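You operate a simulated robot arm through the tools that you are given. There is no shell and no other tool. Be economical: measure what you need, move in short steps, check, and stop when the job is done.

You are at the controls of a simulated two-armed robot. One attempt, no reset.

JOB
Pick up the orange cone from the top of the wooden desk with one hand, pass it to the other hand and put it on the ledge under the thread stand. Set down upright: orange cone.
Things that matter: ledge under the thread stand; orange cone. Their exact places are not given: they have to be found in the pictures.

Only the result counts: the job must be done as asked and must still hold three seconds after the hand-in. Knocking over, shifting, dropping, spilling or breaking anything else fails it.

ROBOT AND FRAMES
Two 7-joint arms with two-finger parallel grippers on one trunk, on a base that drives. Base frame: it is fixed to the floor where the robot stands at the start and does not move with it; the origin is under the middle of the robot, x ahead of it, y to its left, z up. Readings come in m, rad, newtons and seconds.
The left shoulder is at the start at [0.062, 0.197, 1.054], the right one opposite. With the tool pointing down near the work surface each hand reaches from about 0.3 to 0.72 m from the robot's upright axis, wherever it stands, measured 20 degrees to its own side. Places, roughly: ledge under the thread stand (180x13 cm) [-2.62, 0.48, 0.98]; orange cone (7x6x13 cm) [0.5, -0.1, 0.8]. Payload 1.57 kg a hand.
The TCP of each hand is the grasp point between the finger pads, 0.03 m short of the fingertips. In the tool frame z runs along the fingers and y along their closing line. Largest opening 0.11 m; finger width 0.024, thickness 0.012; the body of the gripper, 0.048 by 0.112 m, starts 0.078 m behind the TCP.
Orientation is that of the tool frame in the base frame, as a unit quaternion [x, y, z, w]. With the fingers straight down and closing along the base's y, the tool's x points along the base's -x, its y along +y and its z along -z.

CONTROLS
- The arms move only by the tool nudge_tool. It takes "left_deltas", "right_deltas" or both (then of equal length, played together; a hand with none holds still); each is a list that holds one entry, the list of rows, each a list of 7 numbers: the shift along the tool's x, y, z in units of 25 mm (1.0 is 25 mm), then the turn, a rotation vector about the tool's x, y, z in units of 8 degrees (1.0 is 8 degrees), then the closure in counts, from 0 (fully open) to 255 (shut). In form: [[[x, y, z, ax, ay, az, claw], ...]]. A call has 1 to 10 rows; each row shifts and turns the commanded pose from where the row before left it, along the tool's axes as they then stand. A call with a number of a shift or a turn outside -1 to 1 is refused whole. Each row takes 0.2 s and may step no farther than 0.05 m and 0.15 rad from the row before; otherwise, or with a gripper value out of range, the whole call is refused. Where a pose cannot be reached the arm comes as near as it can. A force on the tool above 40 N (or 10 N above the force at the start of the call, whichever is more), or a blocked arm, ends the call early, and 0.2 s more pass. The fingers move at their own pace (about 0.072 m/s each) and stop on an object; they squeeze with about 43 N. The grip force told is the motor's: it shows also when the fingers shut on nothing. Time passes only in rows, and 0.2 s behind the last, so rows that do not move let the fingers close. It gives the time, the measured TCP pose, the force on the tool (base axes), the opening and the grip force at its end, in the units of the frame above (readings bear some noise), with the torque about the TCP (base axes, N m) and any sound that the robot's microphone picked up, and new pictures: "show" is both (left out), scene, wrist or none (wrist: the cameras of the hands that moved).
- Cameras (640 x 400 px; columns grow to the right, rows downward): "scene" is now at [0.0951, -0.033, 1.6287]; the picture's right is [-0.43, -0.90, 0.00], its down [-0.76, 0.37, -0.54] and it looks along [0.49, -0.24, -0.84] (base axes); focal length 250 px, centre (320, 200). "left" rides on the left gripper at [0.07, -0.016, -0.141] in its tool frame; the picture's right is [0.23, 0.97, 0.00], its down [-0.85, 0.20, -0.48] and it looks along [-0.47, 0.11, 0.88] (tool axes); focal length 222 px, centre (320, 200). "right" rides on the right gripper at [0.07, 0.016, -0.141] in its tool frame; the picture's right is [-0.23, 0.97, 0.00], its down [-0.85, -0.20, -0.48] and it looks along [-0.47, -0.11, 0.88] (tool axes); focal length 222 px, centre (320, 200).
- slide_trunk(by): slides the trunk up (or, below 0, down) by that many m; the arms and the scene camera ride with it, the base frame stays. It gives what a move gives, with no picture.
- drive_base(legs): drives the robot by 1 to 6 legs, each [ahead, left, turn to the left] in m, m and rad, along the robot's own axes; the way and the turn of a leg run together, so that a leg with both is an arc; at most 1.5 m and 3.142 rad a leg. The arms and the cameras ride along, it lands a little off, and it stops where it bumps. It gives what a move gives, and a new picture of the scene camera.
- turn_head(pan, tilt): turns the head with the scene camera to pan (to the left, within 1.501 rad either way) and tilt (down, from -0.506 to 1.204), counted from straight ahead of the robot. It gives what a move gives, and a new picture of the scene camera.
- point_at(camera, pixels): for up to 12 pixels [column, row] of the newest picture of that camera ("zoom" is the newest enlarged one), the place [x, y, z] in the base frame of the surface seen there, good to about 0.002 m. The clock stands still meanwhile.
- close_up(camera, box): a new picture of the part [left, top, right, bottom] of that camera's present view, enlarged. The clock stands still meanwhile.
- sign_off(): hands the job in; it is judged then, once.

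Work in short steps. Measure before you move; look again where a grasp or a placing could have gone wrong, and mend it. You have 80 turns and 260 pictures in all, those below and enlarged ones among them. Open the grippers and draw the arms clear of the work before you hand the job in, unless the task says otherwise; then end with one line.

The tools are called after "Call:" as a command line: name --argument value ..., lists and objects as JSON in quotes. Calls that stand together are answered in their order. nudge_tool: Moves the arms, as the interface text tells. Its arguments: {"type":"object","properties":{"left_deltas":{"type":"array","items":{"type":"array","items":{"type":"array","items":{"type":"number"}}}},"right_deltas":{"type":"array","items":{"type":"array","items":{"type":"array","items":{"type":"number"}}}},"show":{"type":"string","enum":["both","scene","wrist","none"]}},"required":[]} The other tools are called the same way: slide_trunk (by) slides the trunk up or down; drive_base (legs) drives the base; turn_head (pan, tilt) turns the head that bears the scene camera; point_at (camera, pixels) gives the place of the surface under pixels of a picture; close_up (camera, box) takes an enlarged picture of a part of a camera's view; sign_off () hands the job in.

At the start:

```text
time: 0.0
left_ee_pos: [0.5663, 0.0911, 1.0708]
left_ee_rot: [0.001, 1.0, 0.0, -0.001]
left_ft_force: [-0.3, -0.1, -0.3]
left_moment: [0.01, -0.02, 0.02]
left_gripper_width: 0.1101
left_grip_force: 0.1
right_ee_pos: [0.3445, -0.2911, 1.0666]
right_ee_rot: [0.001, 1.0, 0.0, -0.001]
right_ft_force: [0.8, -0.4, -0.5]
right_moment: [0.01, -0.02, 0.01]
right_gripper_width: 0.11
right_grip_force: 0.0
trunk travel left (down, up): [-0.65, 0.34]
robot x, y, heading: [-0.001, -0.0003, -0.001]
head pan, tilt: [-0.45, 0.997]
```

scene: 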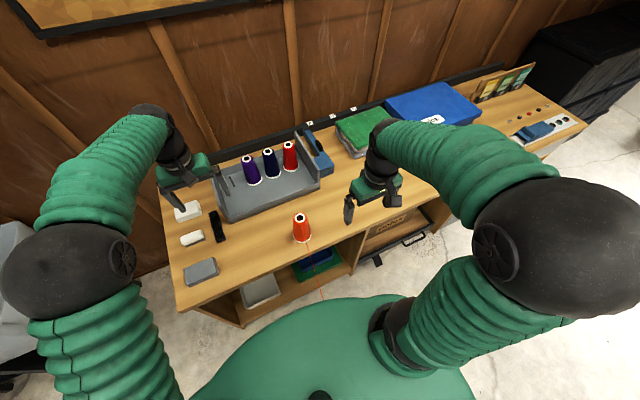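
right: 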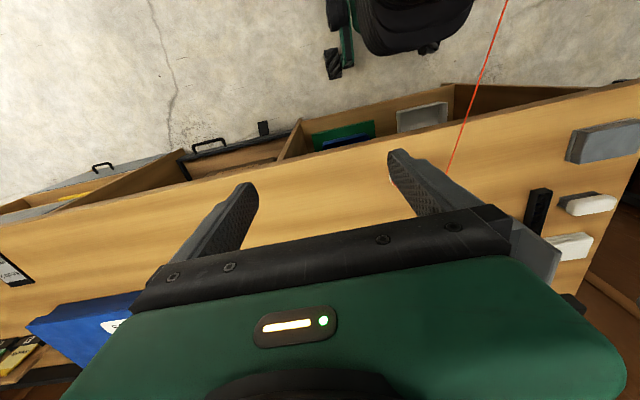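
left: 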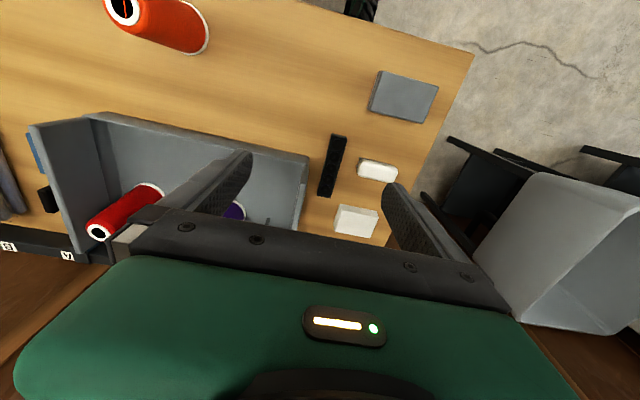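

The orange cone appears at about (302,228) in the scene picture, with a thin red line near it. I enlarge and measure it.

Call:
close_up --camera "scene" --box '[240, 180, 368, 310]'

Call:
point_at --camera "scene" --pixels '[[300, 217], [302, 228], [302, 238], [302, 243], [270, 240], [340, 230], [380, 210], [225, 215], [240, 280], [320, 270]]'

```text
3.08 times, centred on (304, 245) of scene
```

zoom: 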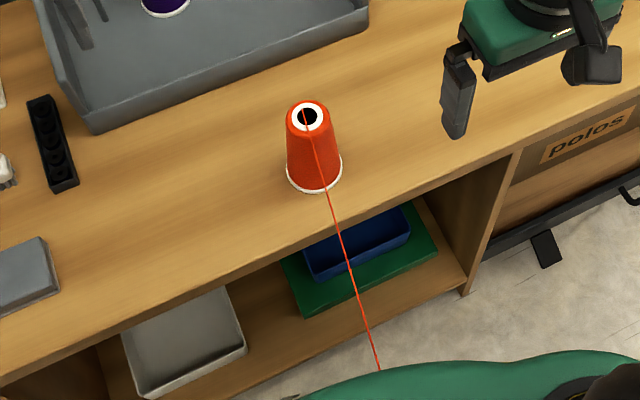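

```text
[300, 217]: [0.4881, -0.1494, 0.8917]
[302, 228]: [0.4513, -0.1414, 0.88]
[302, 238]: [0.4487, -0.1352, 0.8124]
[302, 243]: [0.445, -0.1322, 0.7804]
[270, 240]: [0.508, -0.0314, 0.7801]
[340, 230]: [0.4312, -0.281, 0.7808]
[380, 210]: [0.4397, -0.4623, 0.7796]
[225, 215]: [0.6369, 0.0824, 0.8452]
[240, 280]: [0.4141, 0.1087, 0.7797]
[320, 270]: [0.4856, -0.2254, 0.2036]
```

A thread leads from the cone top toward the robot. I turn the head to see where it goes and what lies around.

Call:
turn_head --pan 1.5 --tilt 0.5

Call:
turn_head --pan -1.5 --tilt 0.5

Call:
turn_head --pan -0.35 --tilt 1.2

```text
time: 1.9
left_ee_pos: [0.5671, 0.0919, 1.07]
left_ee_rot: [0.0, 1.0, 0.0, 0.0]
left_ft_force: [-0.2, -0.3, 1.5]
left_moment: [-0.01, 0.01, 0.02]
left_gripper_width: 0.11
left_grip_force: 0.0
right_ee_pos: [0.342, -0.2902, 1.068]
right_ee_rot: [0.0, 1.0, 0.0, 0.0]
right_ft_force: [0.1, -0.1, 0.2]
right_moment: [0.01, 0.0, 0.05]
right_gripper_width: 0.1102
right_grip_force: 0.1
trunk travel left (down, up): [-0.65, 0.34]
robot x, y, heading: [-0.0008, 0.0036, -0.006]
head pan, tilt: [1.499, 0.499]
```

scene: 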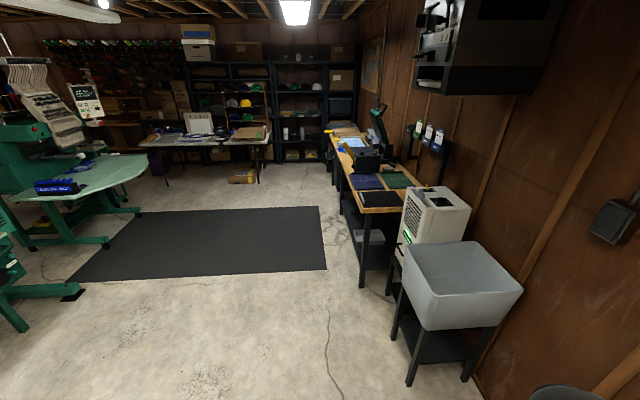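

```text
time: 4.5
left_ee_pos: [0.5659, 0.0898, 1.0724]
left_ee_rot: [-0.001, 1.0, 0.0, 0.0]
left_ft_force: [0.3, -1.1, 0.1]
left_moment: [0.0, 0.01, -0.02]
left_gripper_width: 0.11
left_grip_force: 0.0
right_ee_pos: [0.3424, -0.292, 1.0671]
right_ee_rot: [0.0, 1.0, 0.0, 0.0]
right_ft_force: [-0.3, 0.1, -0.4]
right_moment: [0.0, -0.01, 0.01]
right_gripper_width: 0.1099
right_grip_force: 0.1
trunk travel left (down, up): [-0.65, 0.34]
robot x, y, heading: [-0.001, -0.0005, -0.003]
head pan, tilt: [-1.499, 0.499]
```

scene: 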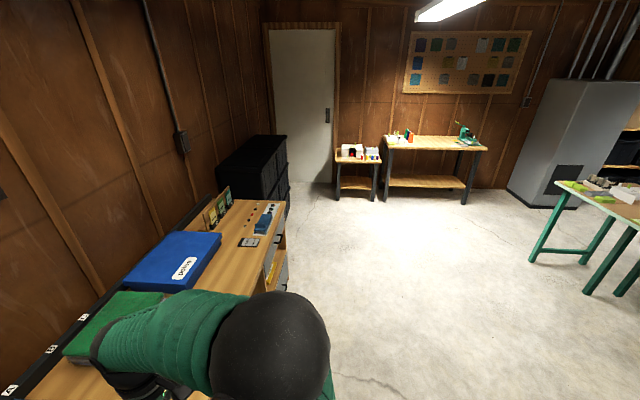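

```text
time: 5.9
left_ee_pos: [0.5652, 0.0906, 1.0714]
left_ee_rot: [0.0, 1.0, 0.0, 0.0]
left_ft_force: [0.1, 0.6, 0.3]
left_moment: [-0.04, 0.01, -0.02]
left_gripper_width: 0.11
left_grip_force: 0.0
right_ee_pos: [0.3421, -0.291, 1.0673]
right_ee_rot: [0.001, 1.0, 0.0, 0.0]
right_ft_force: [0.4, -1.0, 0.0]
right_moment: [0.0, 0.0, 0.02]
right_gripper_width: 0.1103
right_grip_force: 0.1
trunk travel left (down, up): [-0.65, 0.34]
robot x, y, heading: [0.0008, -0.0017, -0.002]
head pan, tilt: [-0.351, 1.201]
```

scene: 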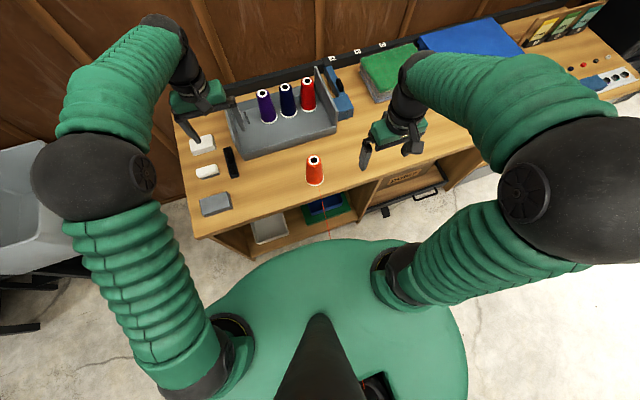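

I measure points along the thread and the cone outline.

Call:
close_up --camera "scene" --box '[275, 140, 355, 245]'

Call:
close_up --camera "right" --box '[360, 0, 640, 180]'

Call:
point_at --camera "right" --pixels '[[448, 168], [461, 125], [474, 90], [485, 57], [495, 30], [506, 2], [460, 125], [462, 125]]'

Call:
point_at --camera "scene" --pixels '[[314, 160], [314, 170], [314, 183], [307, 182], [323, 180], [328, 230], [297, 183]]'

```text
3.81 times, centred on (315, 192) of scene
```

zoom: 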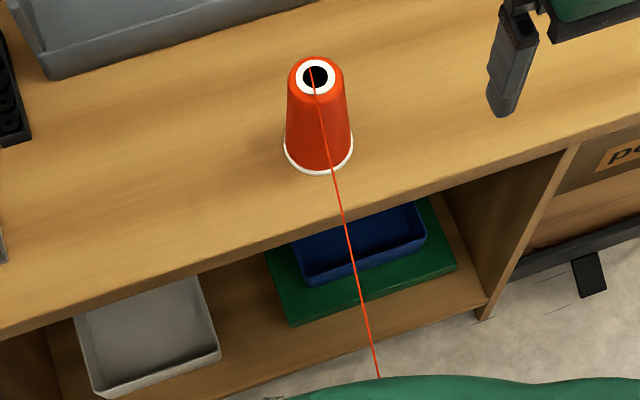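

```text
2.22 times, centred on (500, 90) of right
```

zoom: 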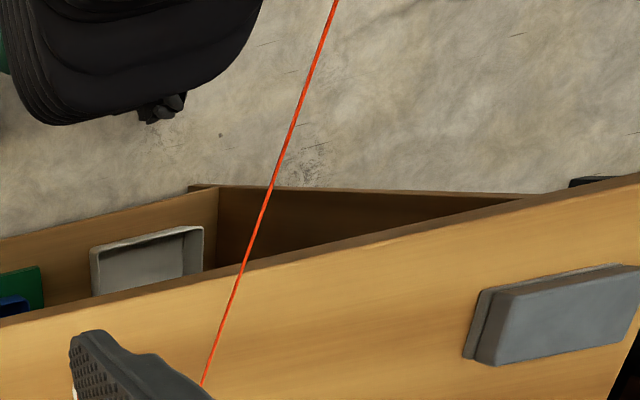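

```text
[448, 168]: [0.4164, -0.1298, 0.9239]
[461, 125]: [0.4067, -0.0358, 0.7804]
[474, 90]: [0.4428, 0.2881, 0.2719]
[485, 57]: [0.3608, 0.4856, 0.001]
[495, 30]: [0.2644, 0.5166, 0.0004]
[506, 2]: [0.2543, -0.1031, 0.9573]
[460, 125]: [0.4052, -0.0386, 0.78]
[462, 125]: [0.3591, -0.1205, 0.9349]
```

```text
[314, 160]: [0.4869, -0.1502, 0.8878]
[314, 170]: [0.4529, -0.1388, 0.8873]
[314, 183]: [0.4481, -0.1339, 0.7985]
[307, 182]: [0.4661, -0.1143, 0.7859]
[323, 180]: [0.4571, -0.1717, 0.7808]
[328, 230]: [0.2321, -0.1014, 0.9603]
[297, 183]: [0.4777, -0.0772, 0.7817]
```

The thread climbs in a straight line past the robot, toward the stand behind it. I back off a little and turn left so the head can see the ledge before I pick a grasp.

Call:
drive_base --legs '[[-0.35, 0, 0], [0, 0, 0.8]]'

Call:
turn_head --pan 1.5 --tilt 0.35

```text
time: 10.3
left_ee_pos: [-0.0279, 0.4738, 1.0721]
left_ee_rot: [-0.396, 0.918, 0.0, 0.0]
left_ft_force: [0.6, -0.3, 0.0]
left_moment: [0.0, -0.02, 0.0]
left_gripper_width: 0.1102
left_grip_force: 0.1
right_ee_pos: [0.097, 0.05, 1.0676]
right_ee_rot: [-0.396, 0.918, 0.001, -0.001]
right_ft_force: [0.7, 0.0, -0.1]
right_moment: [0.0, 0.01, 0.03]
right_gripper_width: 0.1101
right_grip_force: 0.1
trunk travel left (down, up): [-0.65, 0.34]
robot x, y, heading: [-0.3503, 0.0018, 0.81]
head pan, tilt: [-0.351, 1.201]
```

scene: 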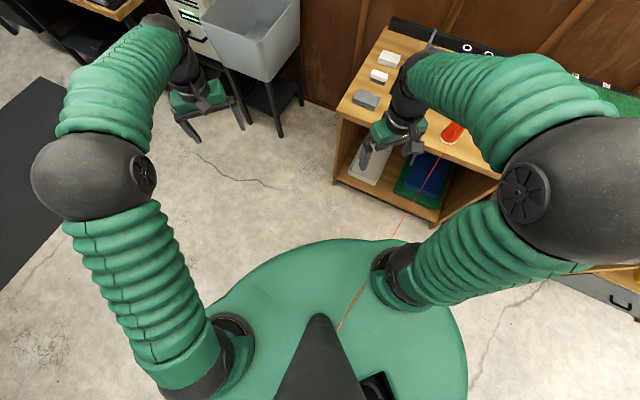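

```text
time: 12.1
left_ee_pos: [-0.0275, 0.4739, 1.0733]
left_ee_rot: [-0.396, 0.918, 0.0, 0.0]
left_ft_force: [0.0, 0.3, 0.1]
left_moment: [-0.02, -0.04, -0.01]
left_gripper_width: 0.1103
left_grip_force: 0.1
right_ee_pos: [0.0968, 0.0495, 1.067]
right_ee_rot: [-0.396, 0.918, 0.0, 0.001]
right_ft_force: [0.1, 0.1, 0.4]
right_moment: [0.04, 0.03, -0.01]
right_gripper_width: 0.11
right_grip_force: 0.1
trunk travel left (down, up): [-0.65, 0.34]
robot x, y, heading: [-0.351, -0.0003, 0.813]
head pan, tilt: [1.499, 0.351]
```

scene: 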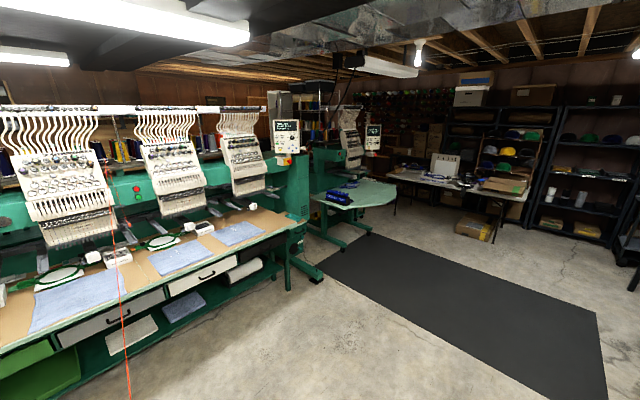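

The thread runs to the embroidery machine's head at about (112,230). I enlarge the machine region to find the thread stand and ledge.

Call:
close_up --camera "scene" --box '[0, 80, 320, 280]'

Call:
point_at --camera "scene" --pixels '[[112, 230], [120, 270], [60, 180], [130, 195], [130, 155], [205, 150], [10, 170], [215, 205], [240, 215], [60, 300], [270, 215], [100, 255]]'

Call:
drive_base --legs '[[0, 0, 1.4]]'

Call:
turn_head --pan 0.9 --tilt 0.3

```text
2.00 times, centred on (160, 180) of scene
```

zoom: 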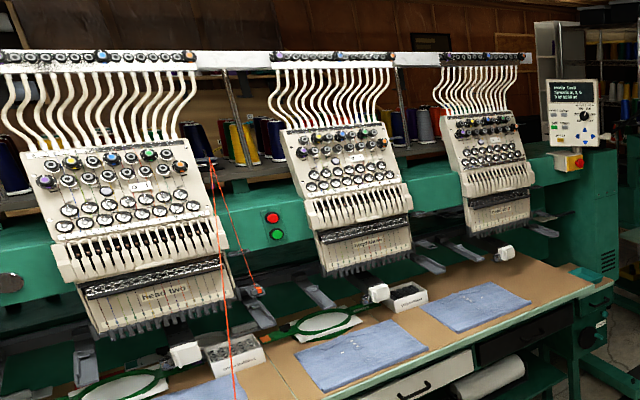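

```text
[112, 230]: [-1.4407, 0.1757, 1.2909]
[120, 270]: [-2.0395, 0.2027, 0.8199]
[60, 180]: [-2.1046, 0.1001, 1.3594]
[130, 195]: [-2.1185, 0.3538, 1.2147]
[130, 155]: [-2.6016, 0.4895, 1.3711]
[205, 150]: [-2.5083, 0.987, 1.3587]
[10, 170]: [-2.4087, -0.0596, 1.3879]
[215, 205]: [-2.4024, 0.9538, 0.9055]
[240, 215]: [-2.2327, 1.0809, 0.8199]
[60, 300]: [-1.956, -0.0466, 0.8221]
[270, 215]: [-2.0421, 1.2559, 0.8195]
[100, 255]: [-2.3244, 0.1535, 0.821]
```

```text
time: 15.9
left_ee_pos: [-0.7634, 0.3954, 1.0725]
left_ee_rot: [0.895, -0.446, -0.001, 0.0]
left_ft_force: [-0.3, -0.1, 0.2]
left_moment: [0.01, 0.0, 0.0]
left_gripper_width: 0.1099
left_grip_force: 0.0
right_ee_pos: [-0.3222, 0.4486, 1.0683]
right_ee_rot: [0.895, -0.445, -0.001, 0.0]
right_ft_force: [0.2, 0.1, 0.1]
right_moment: [-0.01, -0.03, -0.02]
right_gripper_width: 0.1099
right_grip_force: 0.1
trunk travel left (down, up): [-0.65, 0.34]
robot x, y, heading: [-0.3486, -0.0008, 2.217]
head pan, tilt: [1.499, 0.351]
```

scene: 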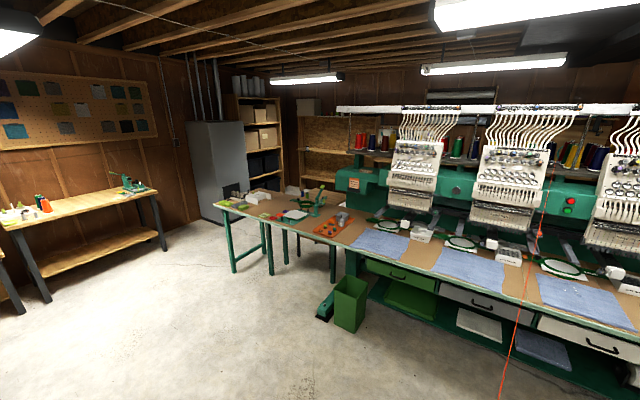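

```text
time: 16.9
left_ee_pos: [-0.762, 0.3949, 1.0733]
left_ee_rot: [0.895, -0.446, 0.0, 0.0]
left_ft_force: [0.1, 0.0, 0.0]
left_moment: [0.0, -0.01, 0.0]
left_gripper_width: 0.1101
left_grip_force: 0.1
right_ee_pos: [-0.3224, 0.4482, 1.0681]
right_ee_rot: [0.896, -0.445, -0.001, 0.0]
right_ft_force: [0.9, -0.1, 0.4]
right_moment: [0.01, -0.01, -0.02]
right_gripper_width: 0.1099
right_grip_force: 0.1
trunk travel left (down, up): [-0.65, 0.34]
robot x, y, heading: [-0.3484, 0.0007, 2.218]
head pan, tilt: [0.901, 0.3]
```

scene: 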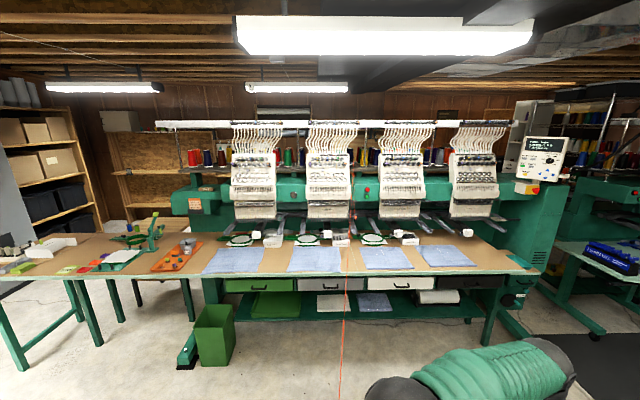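

I enlarge the machine in the new view to find the ledge with spools and free gaps on it.

Call:
close_up --camera "scene" --box '[170, 110, 370, 260]'

Call:
close_up --camera "scene" --box '[310, 130, 420, 200]'

Call:
point_at --camera "scene" --pixels '[[222, 164], [295, 164], [370, 164], [440, 164], [290, 185], [360, 190], [432, 185], [350, 215], [205, 157], [285, 157]]'

```text
2.67 times, centred on (270, 185) of scene
```

zoom: 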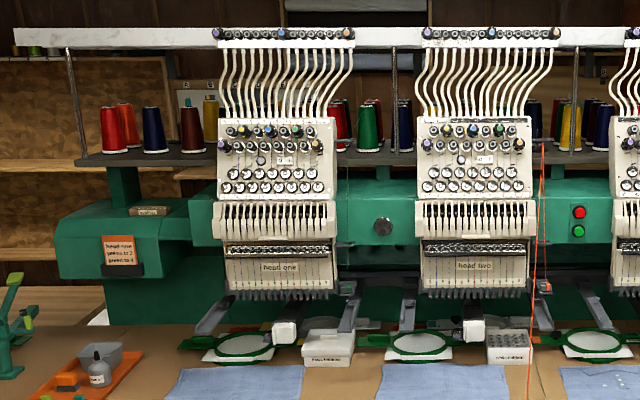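

```text
5.71 times, centred on (365, 165) of scene
```

zoom: 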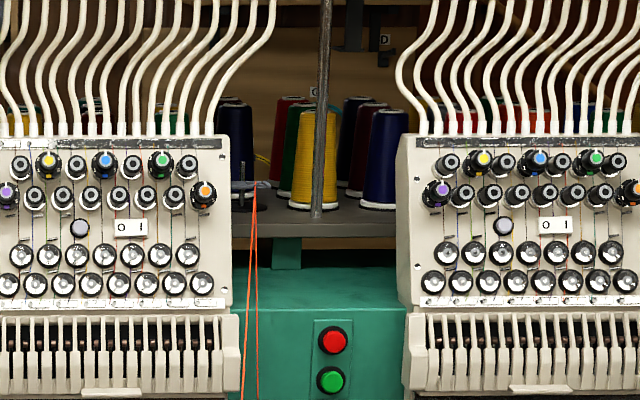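

```text
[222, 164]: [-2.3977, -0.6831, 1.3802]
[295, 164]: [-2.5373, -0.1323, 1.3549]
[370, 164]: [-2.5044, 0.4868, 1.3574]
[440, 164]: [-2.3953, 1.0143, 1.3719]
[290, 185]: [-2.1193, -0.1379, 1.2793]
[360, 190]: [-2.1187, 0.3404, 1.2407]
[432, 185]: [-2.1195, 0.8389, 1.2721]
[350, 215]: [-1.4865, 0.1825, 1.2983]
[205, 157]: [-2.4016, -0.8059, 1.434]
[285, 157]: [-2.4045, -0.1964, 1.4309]
```

Spools stand on a shelf near z 1.33, so the ledge at z≈0.98 must be beneath it. I measure the structure under the shelf between the heads.

Call:
point_at --camera "zoom" --pixels '[[300, 225], [300, 243], [350, 260], [285, 258], [350, 285], [300, 310], [300, 380], [380, 330], [318, 210], [255, 190], [240, 260], [315, 203]]'

Call:
close_up --camera "scene" --box '[325, 185, 415, 250]'

Call:
point_at --camera "zoom" --pixels '[[250, 60], [330, 100], [330, 150], [330, 200], [330, 240], [330, 280], [330, 320], [330, 360], [160, 130], [160, 200], [100, 380], [450, 380]]'

```text
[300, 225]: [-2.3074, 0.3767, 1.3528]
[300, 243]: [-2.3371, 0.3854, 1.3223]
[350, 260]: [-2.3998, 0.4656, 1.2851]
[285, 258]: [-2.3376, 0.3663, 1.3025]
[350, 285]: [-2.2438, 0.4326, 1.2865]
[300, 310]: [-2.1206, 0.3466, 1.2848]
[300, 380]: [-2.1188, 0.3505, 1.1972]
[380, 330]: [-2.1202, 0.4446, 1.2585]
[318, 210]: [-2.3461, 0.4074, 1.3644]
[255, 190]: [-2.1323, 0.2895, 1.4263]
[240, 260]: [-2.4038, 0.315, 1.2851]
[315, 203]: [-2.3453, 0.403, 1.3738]
```

```text
6.15 times, centred on (370, 218) of scene
```

zoom: 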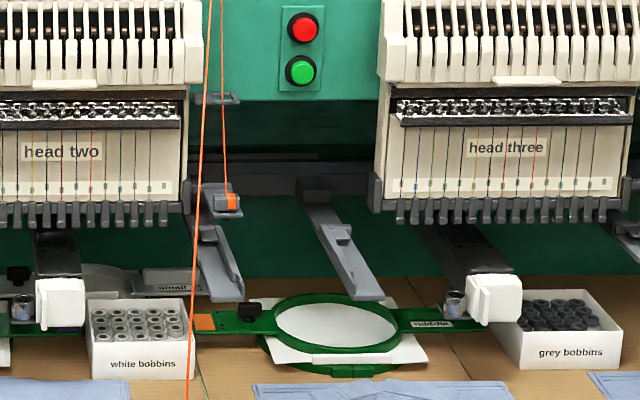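

```text
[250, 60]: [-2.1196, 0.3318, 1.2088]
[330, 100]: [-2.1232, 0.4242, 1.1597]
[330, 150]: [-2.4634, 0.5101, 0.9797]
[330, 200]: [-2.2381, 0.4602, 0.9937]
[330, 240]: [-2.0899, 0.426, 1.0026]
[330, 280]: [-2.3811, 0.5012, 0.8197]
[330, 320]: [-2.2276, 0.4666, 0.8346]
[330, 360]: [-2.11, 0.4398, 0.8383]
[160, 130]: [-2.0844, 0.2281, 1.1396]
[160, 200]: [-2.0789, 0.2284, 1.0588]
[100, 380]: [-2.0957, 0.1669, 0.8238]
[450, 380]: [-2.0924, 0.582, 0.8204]
```

A dark surface at z≈0.98 lies behind the beam, so the ledge is probably reached from the machine's back. I look at the ways round on both sides.

Call:
point_at --camera "scene" --pixels '[[80, 370], [190, 315], [22, 370], [60, 235], [130, 200], [545, 265], [490, 340], [520, 330], [560, 250], [600, 335], [500, 165], [190, 150]]'

Call:
turn_head --pan 0.2 --tilt 0.3

Call:
turn_head --pan 1.5 --tilt 0.3

```text
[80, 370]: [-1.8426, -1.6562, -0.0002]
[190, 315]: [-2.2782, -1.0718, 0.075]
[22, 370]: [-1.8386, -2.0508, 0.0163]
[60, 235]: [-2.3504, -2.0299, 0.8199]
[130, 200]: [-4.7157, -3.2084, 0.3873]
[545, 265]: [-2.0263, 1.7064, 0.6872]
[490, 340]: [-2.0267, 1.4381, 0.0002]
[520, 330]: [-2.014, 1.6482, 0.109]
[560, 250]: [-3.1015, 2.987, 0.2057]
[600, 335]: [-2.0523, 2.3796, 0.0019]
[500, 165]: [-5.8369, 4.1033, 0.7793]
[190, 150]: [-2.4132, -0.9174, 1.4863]
```

```text
time: 18.0
left_ee_pos: [-0.7623, 0.396, 1.0725]
left_ee_rot: [0.896, -0.445, 0.0, 0.0]
left_ft_force: [0.3, 0.5, -0.5]
left_moment: [0.0, -0.03, -0.03]
left_gripper_width: 0.1099
left_grip_force: 0.1
right_ee_pos: [-0.3234, 0.4478, 1.0681]
right_ee_rot: [0.895, -0.446, -0.001, 0.001]
right_ft_force: [-0.9, 0.1, -0.6]
right_moment: [-0.03, -0.01, -0.02]
right_gripper_width: 0.11
right_grip_force: 0.0
trunk travel left (down, up): [-0.65, 0.34]
robot x, y, heading: [-0.3473, 0.0, 2.218]
head pan, tilt: [0.201, 0.3]
```

scene: 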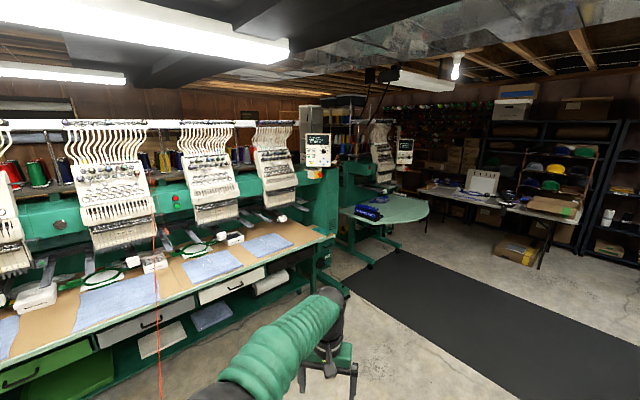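

```text
time: 19.5
left_ee_pos: [-0.7639, 0.3954, 1.0729]
left_ee_rot: [0.895, -0.445, 0.0, 0.0]
left_ft_force: [0.6, -0.4, -0.3]
left_moment: [0.01, 0.01, -0.02]
left_gripper_width: 0.11
left_grip_force: 0.0
right_ee_pos: [-0.3237, 0.4488, 1.0687]
right_ee_rot: [0.895, -0.446, -0.001, -0.001]
right_ft_force: [0.3, -1.1, 0.3]
right_moment: [0.01, 0.0, 0.02]
right_gripper_width: 0.1102
right_grip_force: 0.0
trunk travel left (down, up): [-0.65, 0.34]
robot x, y, heading: [-0.3499, 0.0011, 2.22]
head pan, tilt: [1.499, 0.3]
```

scene: 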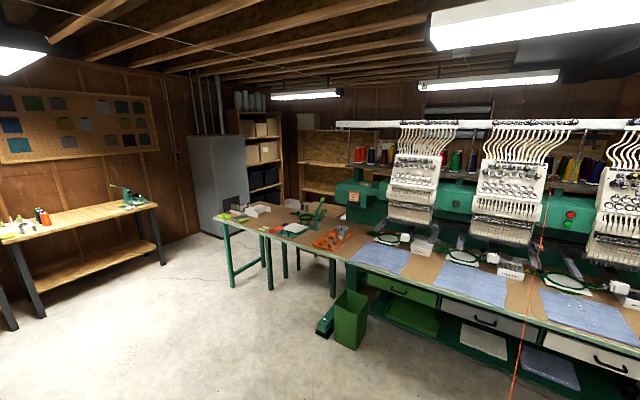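

I check the passage between the two machines on the right and the one past the left table end.

Call:
point_at --camera "scene" --pixels '[[230, 272], [270, 288], [222, 215], [285, 225], [200, 200], [320, 160], [345, 345], [330, 200], [260, 200], [360, 145]]'

Call:
turn_head --pan 0.3 --tilt 0.4

Call:
close_up --camera "scene" --box '[300, 60, 500, 280]'

Call:
point_at --camera "scene" --pixels '[[368, 260], [398, 240], [385, 210], [350, 225], [340, 260], [375, 180], [340, 200], [350, 180], [455, 185], [345, 120]]'

```text
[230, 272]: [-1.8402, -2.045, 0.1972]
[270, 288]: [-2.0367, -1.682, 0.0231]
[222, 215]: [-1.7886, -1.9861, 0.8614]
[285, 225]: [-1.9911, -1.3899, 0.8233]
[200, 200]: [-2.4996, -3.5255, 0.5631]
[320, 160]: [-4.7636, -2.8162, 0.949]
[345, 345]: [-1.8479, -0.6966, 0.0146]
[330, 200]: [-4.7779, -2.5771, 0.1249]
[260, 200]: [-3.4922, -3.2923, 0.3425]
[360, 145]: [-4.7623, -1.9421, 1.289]
```

```text
time: 20.9
left_ee_pos: [-0.7633, 0.3956, 1.0728]
left_ee_rot: [0.895, -0.446, 0.0, 0.0]
left_ft_force: [-0.5, 0.4, -0.2]
left_moment: [0.01, 0.02, -0.02]
left_gripper_width: 0.1096
left_grip_force: 0.1
right_ee_pos: [-0.3222, 0.4476, 1.0685]
right_ee_rot: [0.896, -0.444, -0.001, 0.0]
right_ft_force: [0.1, 0.1, -0.8]
right_moment: [-0.01, 0.03, 0.03]
right_gripper_width: 0.11
right_grip_force: 0.1
trunk travel left (down, up): [-0.65, 0.34]
robot x, y, heading: [-0.3515, 0.0037, 2.218]
head pan, tilt: [0.3, 0.4]
```

scene: 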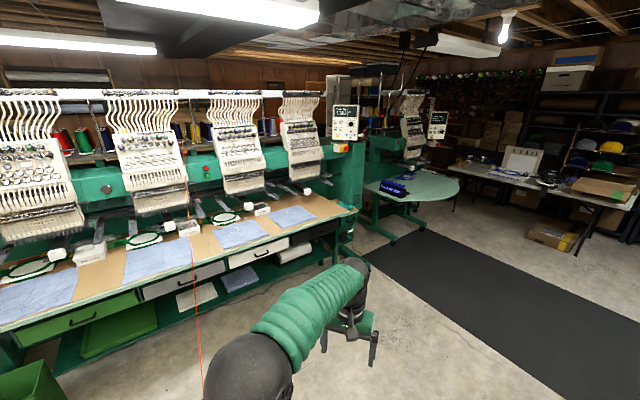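

```text
1.82 times, centred on (400, 170) of scene
```

zoom: 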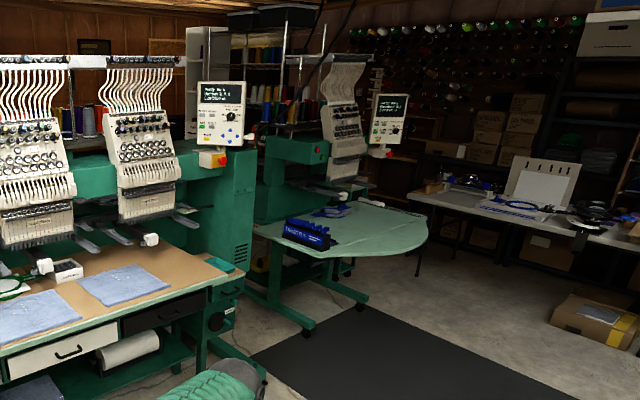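

```text
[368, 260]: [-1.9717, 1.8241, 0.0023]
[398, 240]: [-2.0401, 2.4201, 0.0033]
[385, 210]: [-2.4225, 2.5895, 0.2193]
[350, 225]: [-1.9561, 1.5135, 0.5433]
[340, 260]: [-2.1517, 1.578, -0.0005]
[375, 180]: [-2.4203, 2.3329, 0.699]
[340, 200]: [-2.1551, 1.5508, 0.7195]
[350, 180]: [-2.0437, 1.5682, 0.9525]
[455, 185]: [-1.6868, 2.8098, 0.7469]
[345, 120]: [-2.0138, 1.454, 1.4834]
```

The left route (past the table end at y≈-2.1, open 1.2 m) leads behind the machine. I now go back to the desk to take the cone with the right hand.

Call:
drive_base --legs '[[0, 0, -2.218], [0.35, 0, 0]]'

Call:
turn_head --pan -0.3 --tilt 1.0

Call:
point_at --camera "scene" --pixels '[[320, 190], [320, 200]]'

```text
time: 28.5
left_ee_pos: [0.5707, 0.0792, 1.0742]
left_ee_rot: [0.007, 1.0, 0.001, 0.002]
left_ft_force: [0.4, 0.8, -0.3]
left_moment: [0.01, 0.01, 0.01]
left_gripper_width: 0.1102
left_grip_force: 0.1
right_ee_pos: [0.3405, -0.2997, 1.0692]
right_ee_rot: [0.006, 1.0, 0.0, 0.002]
right_ft_force: [0.8, -0.7, 0.4]
right_moment: [0.03, 0.0, 0.02]
right_gripper_width: 0.1101
right_grip_force: 0.0
trunk travel left (down, up): [-0.65, 0.34]
robot x, y, heading: [0.0023, -0.0053, -0.014]
head pan, tilt: [0.3, 0.4]
```

scene: 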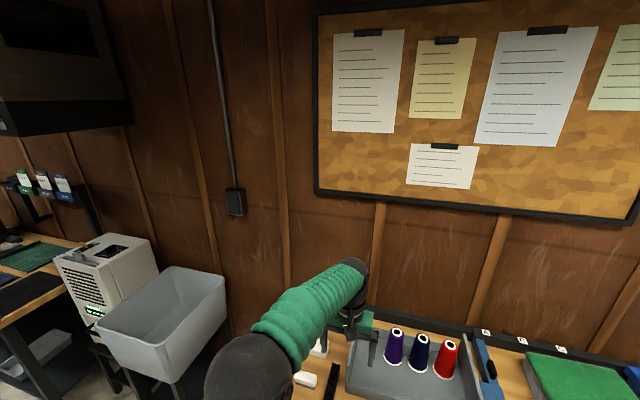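

```text
time: 29.5
left_ee_pos: [0.5701, 0.0764, 1.0728]
left_ee_rot: [0.006, 1.0, 0.0, 0.001]
left_ft_force: [-0.6, 0.5, 0.1]
left_moment: [-0.03, 0.01, 0.0]
left_gripper_width: 0.1102
left_grip_force: 0.0
right_ee_pos: [0.3417, -0.3002, 1.0692]
right_ee_rot: [0.007, 1.0, 0.0, 0.002]
right_ft_force: [-0.8, 0.8, -0.6]
right_moment: [0.02, 0.0, 0.02]
right_gripper_width: 0.1099
right_grip_force: 0.0
trunk travel left (down, up): [-0.65, 0.34]
robot x, y, heading: [0.0075, -0.0012, -0.014]
head pan, tilt: [-0.3, 1.0]
```

scene: 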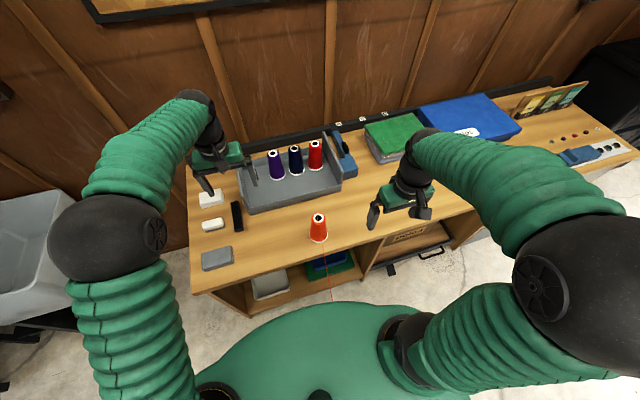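

```text
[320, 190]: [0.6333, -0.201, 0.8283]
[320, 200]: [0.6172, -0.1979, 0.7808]
```

I enlarge the cone again for edge measurements.

Call:
close_up --camera "scene" --box '[294, 205, 344, 250]'

Call:
point_at --camera "zoom" --pixels '[[290, 90], [350, 90], [320, 75], [320, 130], [230, 300], [410, 300], [320, 340], [240, 240], [400, 240]]'

```text
8.89 times, centred on (319, 228) of scene
```

zoom: 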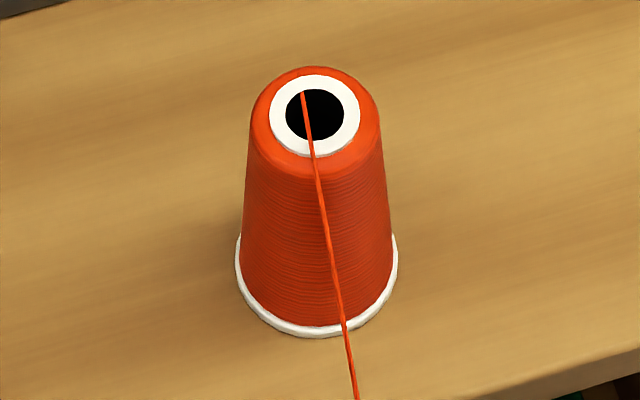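

```text
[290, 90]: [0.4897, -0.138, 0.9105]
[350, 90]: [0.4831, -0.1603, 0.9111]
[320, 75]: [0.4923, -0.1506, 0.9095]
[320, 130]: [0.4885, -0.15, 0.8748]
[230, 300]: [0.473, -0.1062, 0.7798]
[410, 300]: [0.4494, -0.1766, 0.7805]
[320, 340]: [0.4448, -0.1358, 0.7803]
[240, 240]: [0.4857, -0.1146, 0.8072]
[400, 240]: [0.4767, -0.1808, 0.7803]
```

Cone axis is at about (0.476, -0.146), top z 0.911. I bring the right hand over it.

Call:
nudge_tool --right_deltas '[[[-0.757, 0.89, 0, 0, 0, 0, 0], [-0.757, 0.89, 0, 0, 0, 0, 0], [-0.757, 0.89, 0, 0, 0, 0, 0], [-0.757, 0.89, 0, 0, 0, 0, 0], [-0.757, 0.89, 0, 0, 0, 0, 0], [-0.757, 0.89, 0, 0, 0, 0, 0], [-0.757, 0.89, 0, 0, 0, 0, 0], [0, 0, 0, 0, 0, 0, 0]]]'

```text
time: 31.3
left_ee_pos: [0.5707, 0.0788, 1.0732]
left_ee_rot: [0.007, 1.0, 0.001, 0.001]
left_ft_force: [-0.3, -0.5, -0.3]
left_moment: [0.0, -0.03, 0.01]
left_gripper_width: 0.1099
left_grip_force: 0.1
right_ee_pos: [0.4758, -0.1484, 1.0685]
right_ee_rot: [0.006, 1.0, 0.001, 0.002]
right_ft_force: [0.1, -0.3, 0.4]
right_moment: [0.02, 0.0, -0.01]
right_gripper_width: 0.11
right_grip_force: 0.0
trunk travel left (down, up): [-0.65, 0.34]
robot x, y, heading: [0.0052, -0.0044, -0.01]
head pan, tilt: [-0.3, 1.0]
```

scene: 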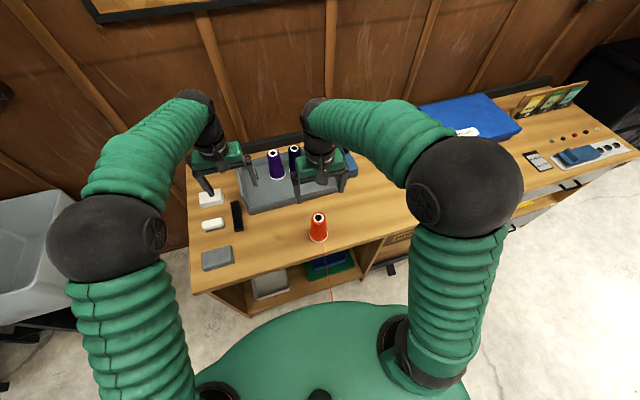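
right: 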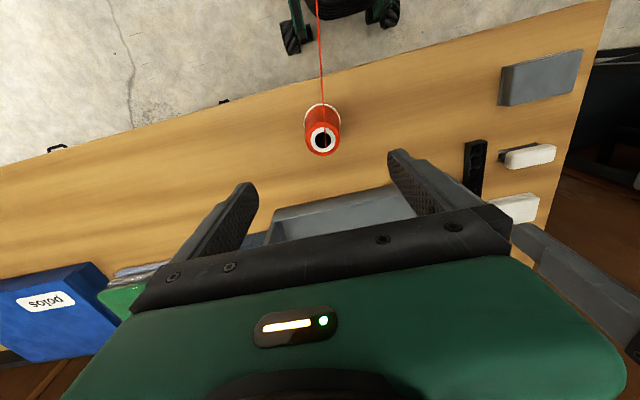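

The hand is over the cone (cone top at (322,140) in the right picture as predicted). I descend to z≈0.868.

Call:
nudge_tool --right_deltas '[[[0, 0.08, 0.89, 0, 0, 0, 0], [0, 0, 0.89, 0, 0, 0, 0], [0, 0, 0.89, 0, 0, 0, 0], [0, 0, 0.89, 0, 0, 0, 0], [0, 0, 0.89, 0, 0, 0, 0], [0, 0, 0.89, 0, 0, 0, 0], [0, 0, 0.89, 0, 0, 0, 0], [0, 0, 0.89, 0, 0, 0, 0], [0, 0, 0.89, 0, 0, 0, 0], [0, 0, 0, 0, 0, 0, 0]]]'

```text
time: 33.5
left_ee_pos: [0.5712, 0.0802, 1.0726]
left_ee_rot: [0.007, 1.0, 0.0, 0.002]
left_ft_force: [0.4, -0.8, -0.5]
left_moment: [0.0, 0.0, -0.02]
left_gripper_width: 0.1103
left_grip_force: 0.1
right_ee_pos: [0.4768, -0.1453, 0.8706]
right_ee_rot: [0.006, 1.0, 0.0, 0.002]
right_ft_force: [-0.9, 0.2, 0.1]
right_moment: [0.01, -0.01, 0.02]
right_gripper_width: 0.11
right_grip_force: 0.1
trunk travel left (down, up): [-0.65, 0.34]
robot x, y, heading: [0.007, -0.0048, -0.013]
head pan, tilt: [-0.3, 1.0]
```

scene: 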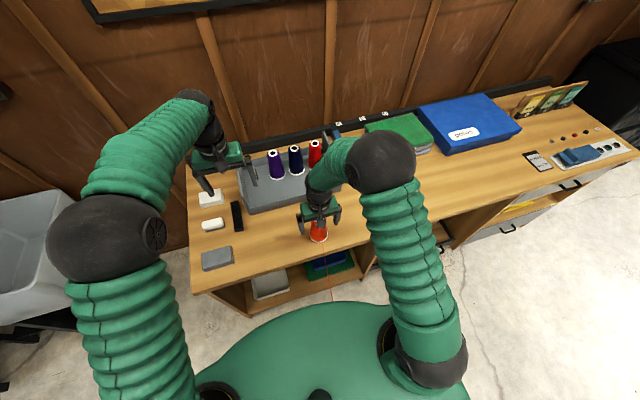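
right: 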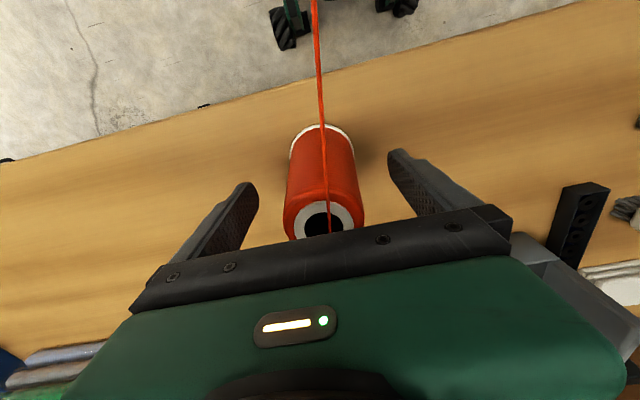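

The cone sits centred between the fingers (about (325,180) in the right picture). I close the gripper.

Call:
nudge_tool --right_deltas '[[[0, 0, 0, 0, 0, 0, 255], [0, 0, 0, 0, 0, 0, 255], [0, 0, 0, 0, 0, 0, 255], [0, 0, 0, 0, 0, 0, 255], [0, 0, 0, 0, 0, 0, 255], [0, 0, 0, 0, 0, 0, 255]]]' --show "wrist"

Call:
nudge_tool --right_deltas '[[[0, 0, -0.8, 0, 0, 0, 255], [0, 0, -0.8, 0, 0, 0, 255], [0, 0, -0.8, 0, 0, 0, 255], [0, 0, -0.8, 0, 0, 0, 255]]]'

```text
time: 34.9
left_ee_pos: [0.5701, 0.0796, 1.0727]
left_ee_rot: [0.007, 1.0, 0.0, 0.001]
left_ft_force: [-0.3, -0.6, -0.1]
left_moment: [0.01, 0.01, 0.0]
left_gripper_width: 0.1102
left_grip_force: 0.1
right_ee_pos: [0.477, -0.145, 0.87]
right_ee_rot: [0.007, 1.0, 0.0, 0.001]
right_ft_force: [0.0, -0.9, -0.3]
right_moment: [0.01, 0.0, -0.04]
right_gripper_width: 0.0578
right_grip_force: 42.7
trunk travel left (down, up): [-0.65, 0.34]
robot x, y, heading: [0.0047, -0.0054, -0.012]
head pan, tilt: [-0.3, 1.0]
```

right: 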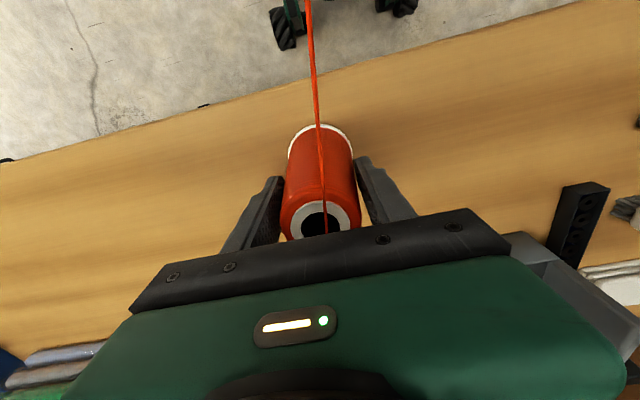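

```text
time: 35.9
left_ee_pos: [0.5705, 0.0797, 1.0731]
left_ee_rot: [0.007, 1.0, 0.001, 0.001]
left_ft_force: [-0.7, -0.3, 0.0]
left_moment: [-0.03, 0.0, -0.02]
left_gripper_width: 0.1101
left_grip_force: 0.1
right_ee_pos: [0.4753, -0.1451, 0.9511]
right_ee_rot: [0.006, 1.0, 0.0, 0.002]
right_ft_force: [-0.2, -0.2, -2.0]
right_moment: [0.01, 0.01, -0.02]
right_gripper_width: 0.0578
right_grip_force: 43.0
trunk travel left (down, up): [-0.65, 0.34]
robot x, y, heading: [0.0057, -0.0056, -0.011]
head pan, tilt: [-0.3, 1.0]
```

scene: 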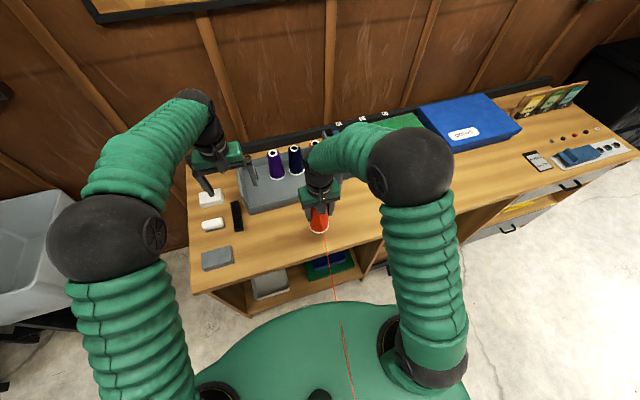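
right: 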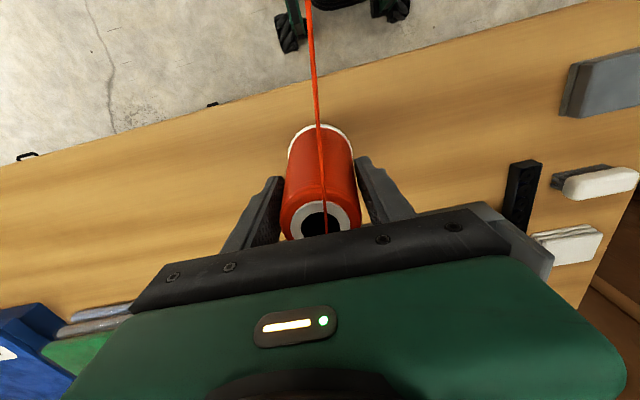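

The cone is held (opening 0.0578, 2 N weight) and hangs free. I raise it more, then back off and turn toward the left passage.

Call:
nudge_tool --right_deltas '[[[0, 0, -1, 0, 0, 0, 255], [0, 0, -1, 0, 0, 0, 255], [0, 0, -1, 0, 0, 0, 255], [0, 0, -1, 0, 0, 0, 255]]]' --show "none"

Call:
turn_head --pan 0 --tilt 0.5

Call:
drive_base --legs '[[-0.5, 0, 0], [0, 0, -2.2]]'

Call:
point_at --camera "scene" --pixels '[[320, 150], [320, 200], [320, 250], [250, 200], [400, 200], [200, 200], [450, 200], [380, 160]]'

```text
time: 36.9
left_ee_pos: [0.5706, 0.0795, 1.0733]
left_ee_rot: [0.007, 1.0, 0.0, 0.001]
left_ft_force: [-0.4, -0.2, 0.2]
left_moment: [0.0, 0.01, -0.01]
left_gripper_width: 0.11
left_grip_force: 0.1
right_ee_pos: [0.4757, -0.1435, 1.0503]
right_ee_rot: [0.007, 1.0, 0.0, 0.002]
right_ft_force: [0.0, -0.3, -1.8]
right_moment: [0.01, 0.01, 0.03]
right_gripper_width: 0.058
right_grip_force: 43.4
trunk travel left (down, up): [-0.65, 0.34]
robot x, y, heading: [0.0103, -0.0053, -0.014]
head pan, tilt: [-0.3, 1.0]
```

```text
time: 37.8
left_ee_pos: [0.5712, 0.0787, 1.0721]
left_ee_rot: [0.007, 1.0, 0.0, 0.001]
left_ft_force: [0.2, -0.2, 0.8]
left_moment: [0.04, 0.01, -0.01]
left_gripper_width: 0.1102
left_grip_force: 0.1
right_ee_pos: [0.4759, -0.1433, 1.0489]
right_ee_rot: [0.007, 1.0, 0.0, 0.001]
right_ft_force: [-0.2, -1.5, -1.6]
right_moment: [-0.02, 0.0, 0.01]
right_gripper_width: 0.0578
right_grip_force: 43.1
trunk travel left (down, up): [-0.65, 0.34]
robot x, y, heading: [0.0063, -0.0031, -0.013]
head pan, tilt: [0.0, 0.499]
```

scene: 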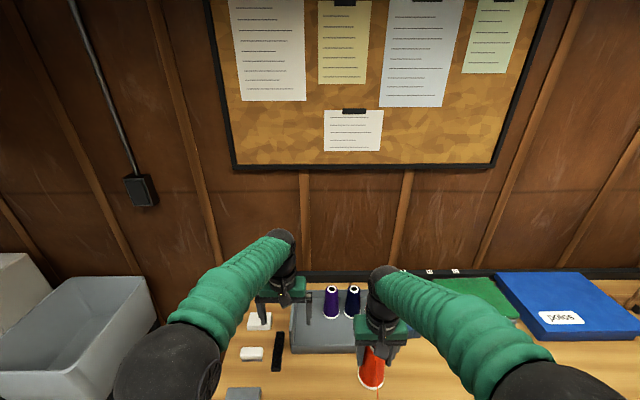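

```text
time: 46.1
left_ee_pos: [-0.7782, -0.4922, 1.0725]
left_ee_rot: [0.903, 0.429, -0.001, 0.001]
left_ft_force: [0.0, -0.3, -0.8]
left_moment: [-0.02, -0.05, 0.0]
left_gripper_width: 0.1098
left_grip_force: 0.1
right_ee_pos: [-0.8919, -0.2804, 1.0507]
right_ee_rot: [0.903, 0.429, -0.002, 0.001]
right_ft_force: [0.4, 0.0, -0.3]
right_moment: [0.04, 0.06, -0.01]
right_gripper_width: 0.0
right_grip_force: 21.3
trunk travel left (down, up): [-0.65, 0.34]
robot x, y, heading: [-0.4938, 0.0065, -2.259]
head pan, tilt: [0.0, 0.499]
```

scene: 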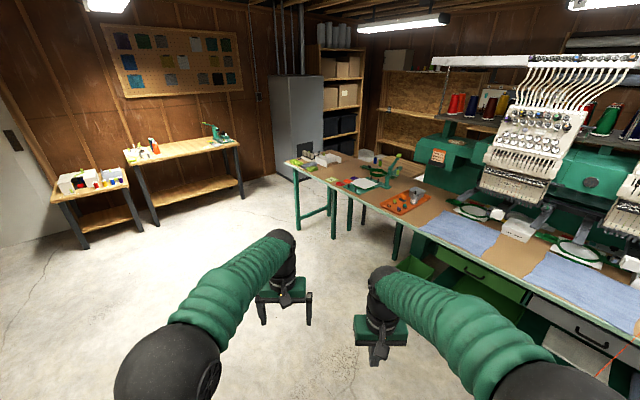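

```text
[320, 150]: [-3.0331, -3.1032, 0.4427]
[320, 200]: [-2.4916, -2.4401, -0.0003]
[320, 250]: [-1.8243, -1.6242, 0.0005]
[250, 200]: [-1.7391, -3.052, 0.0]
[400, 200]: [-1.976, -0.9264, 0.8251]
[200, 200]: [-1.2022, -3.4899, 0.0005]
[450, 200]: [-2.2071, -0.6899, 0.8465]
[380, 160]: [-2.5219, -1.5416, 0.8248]
```

The right gripper is shut on nothing (width 0.0): the cone has been lost. A thread shows at (610,360); I look for the cone that way.

Call:
turn_head --pan -1.1 --tilt 0.9

Call:
turn_head --pan 1.45 --tilt 0.8

```text
time: 47.4
left_ee_pos: [-0.7757, -0.4894, 1.0739]
left_ee_rot: [0.903, 0.429, -0.001, 0.002]
left_ft_force: [0.3, 0.8, 0.2]
left_moment: [-0.01, -0.01, 0.06]
left_gripper_width: 0.1102
left_grip_force: 0.0
right_ee_pos: [-0.8912, -0.2788, 1.0518]
right_ee_rot: [0.903, 0.429, -0.002, 0.0]
right_ft_force: [0.7, 0.5, -0.6]
right_moment: [-0.01, -0.01, 0.02]
right_gripper_width: 0.0001
right_grip_force: 21.1
trunk travel left (down, up): [-0.65, 0.34]
robot x, y, heading: [-0.4946, 0.0046, -2.262]
head pan, tilt: [-1.1, 0.901]
```

scene: 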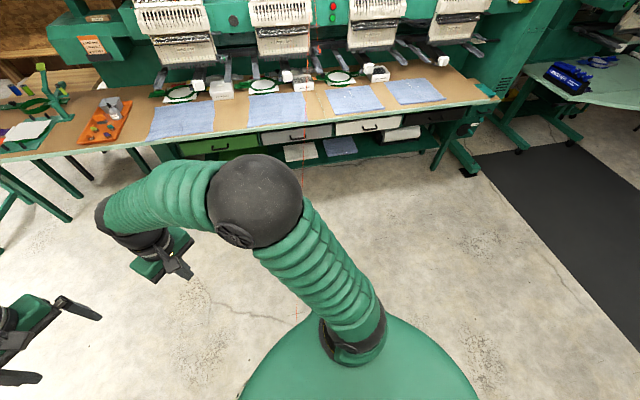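

```text
time: 49.7
left_ee_pos: [-0.7763, -0.4903, 1.0734]
left_ee_rot: [0.903, 0.429, -0.001, 0.001]
left_ft_force: [-0.2, 0.2, 0.4]
left_moment: [0.03, 0.0, -0.01]
left_gripper_width: 0.1099
left_grip_force: 0.0
right_ee_pos: [-0.8918, -0.2787, 1.0505]
right_ee_rot: [0.903, 0.43, -0.002, 0.001]
right_ft_force: [-0.1, -0.4, -0.5]
right_moment: [0.04, 0.01, -0.02]
right_gripper_width: 0.0
right_grip_force: 21.6
trunk travel left (down, up): [-0.65, 0.34]
robot x, y, heading: [-0.4899, 0.0035, -2.254]
head pan, tilt: [1.45, 0.799]
```

scene: 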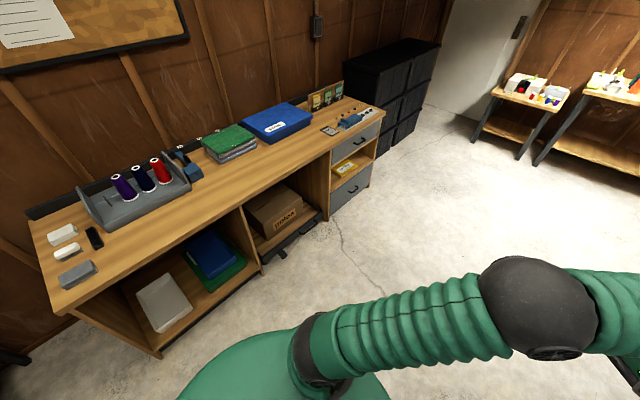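

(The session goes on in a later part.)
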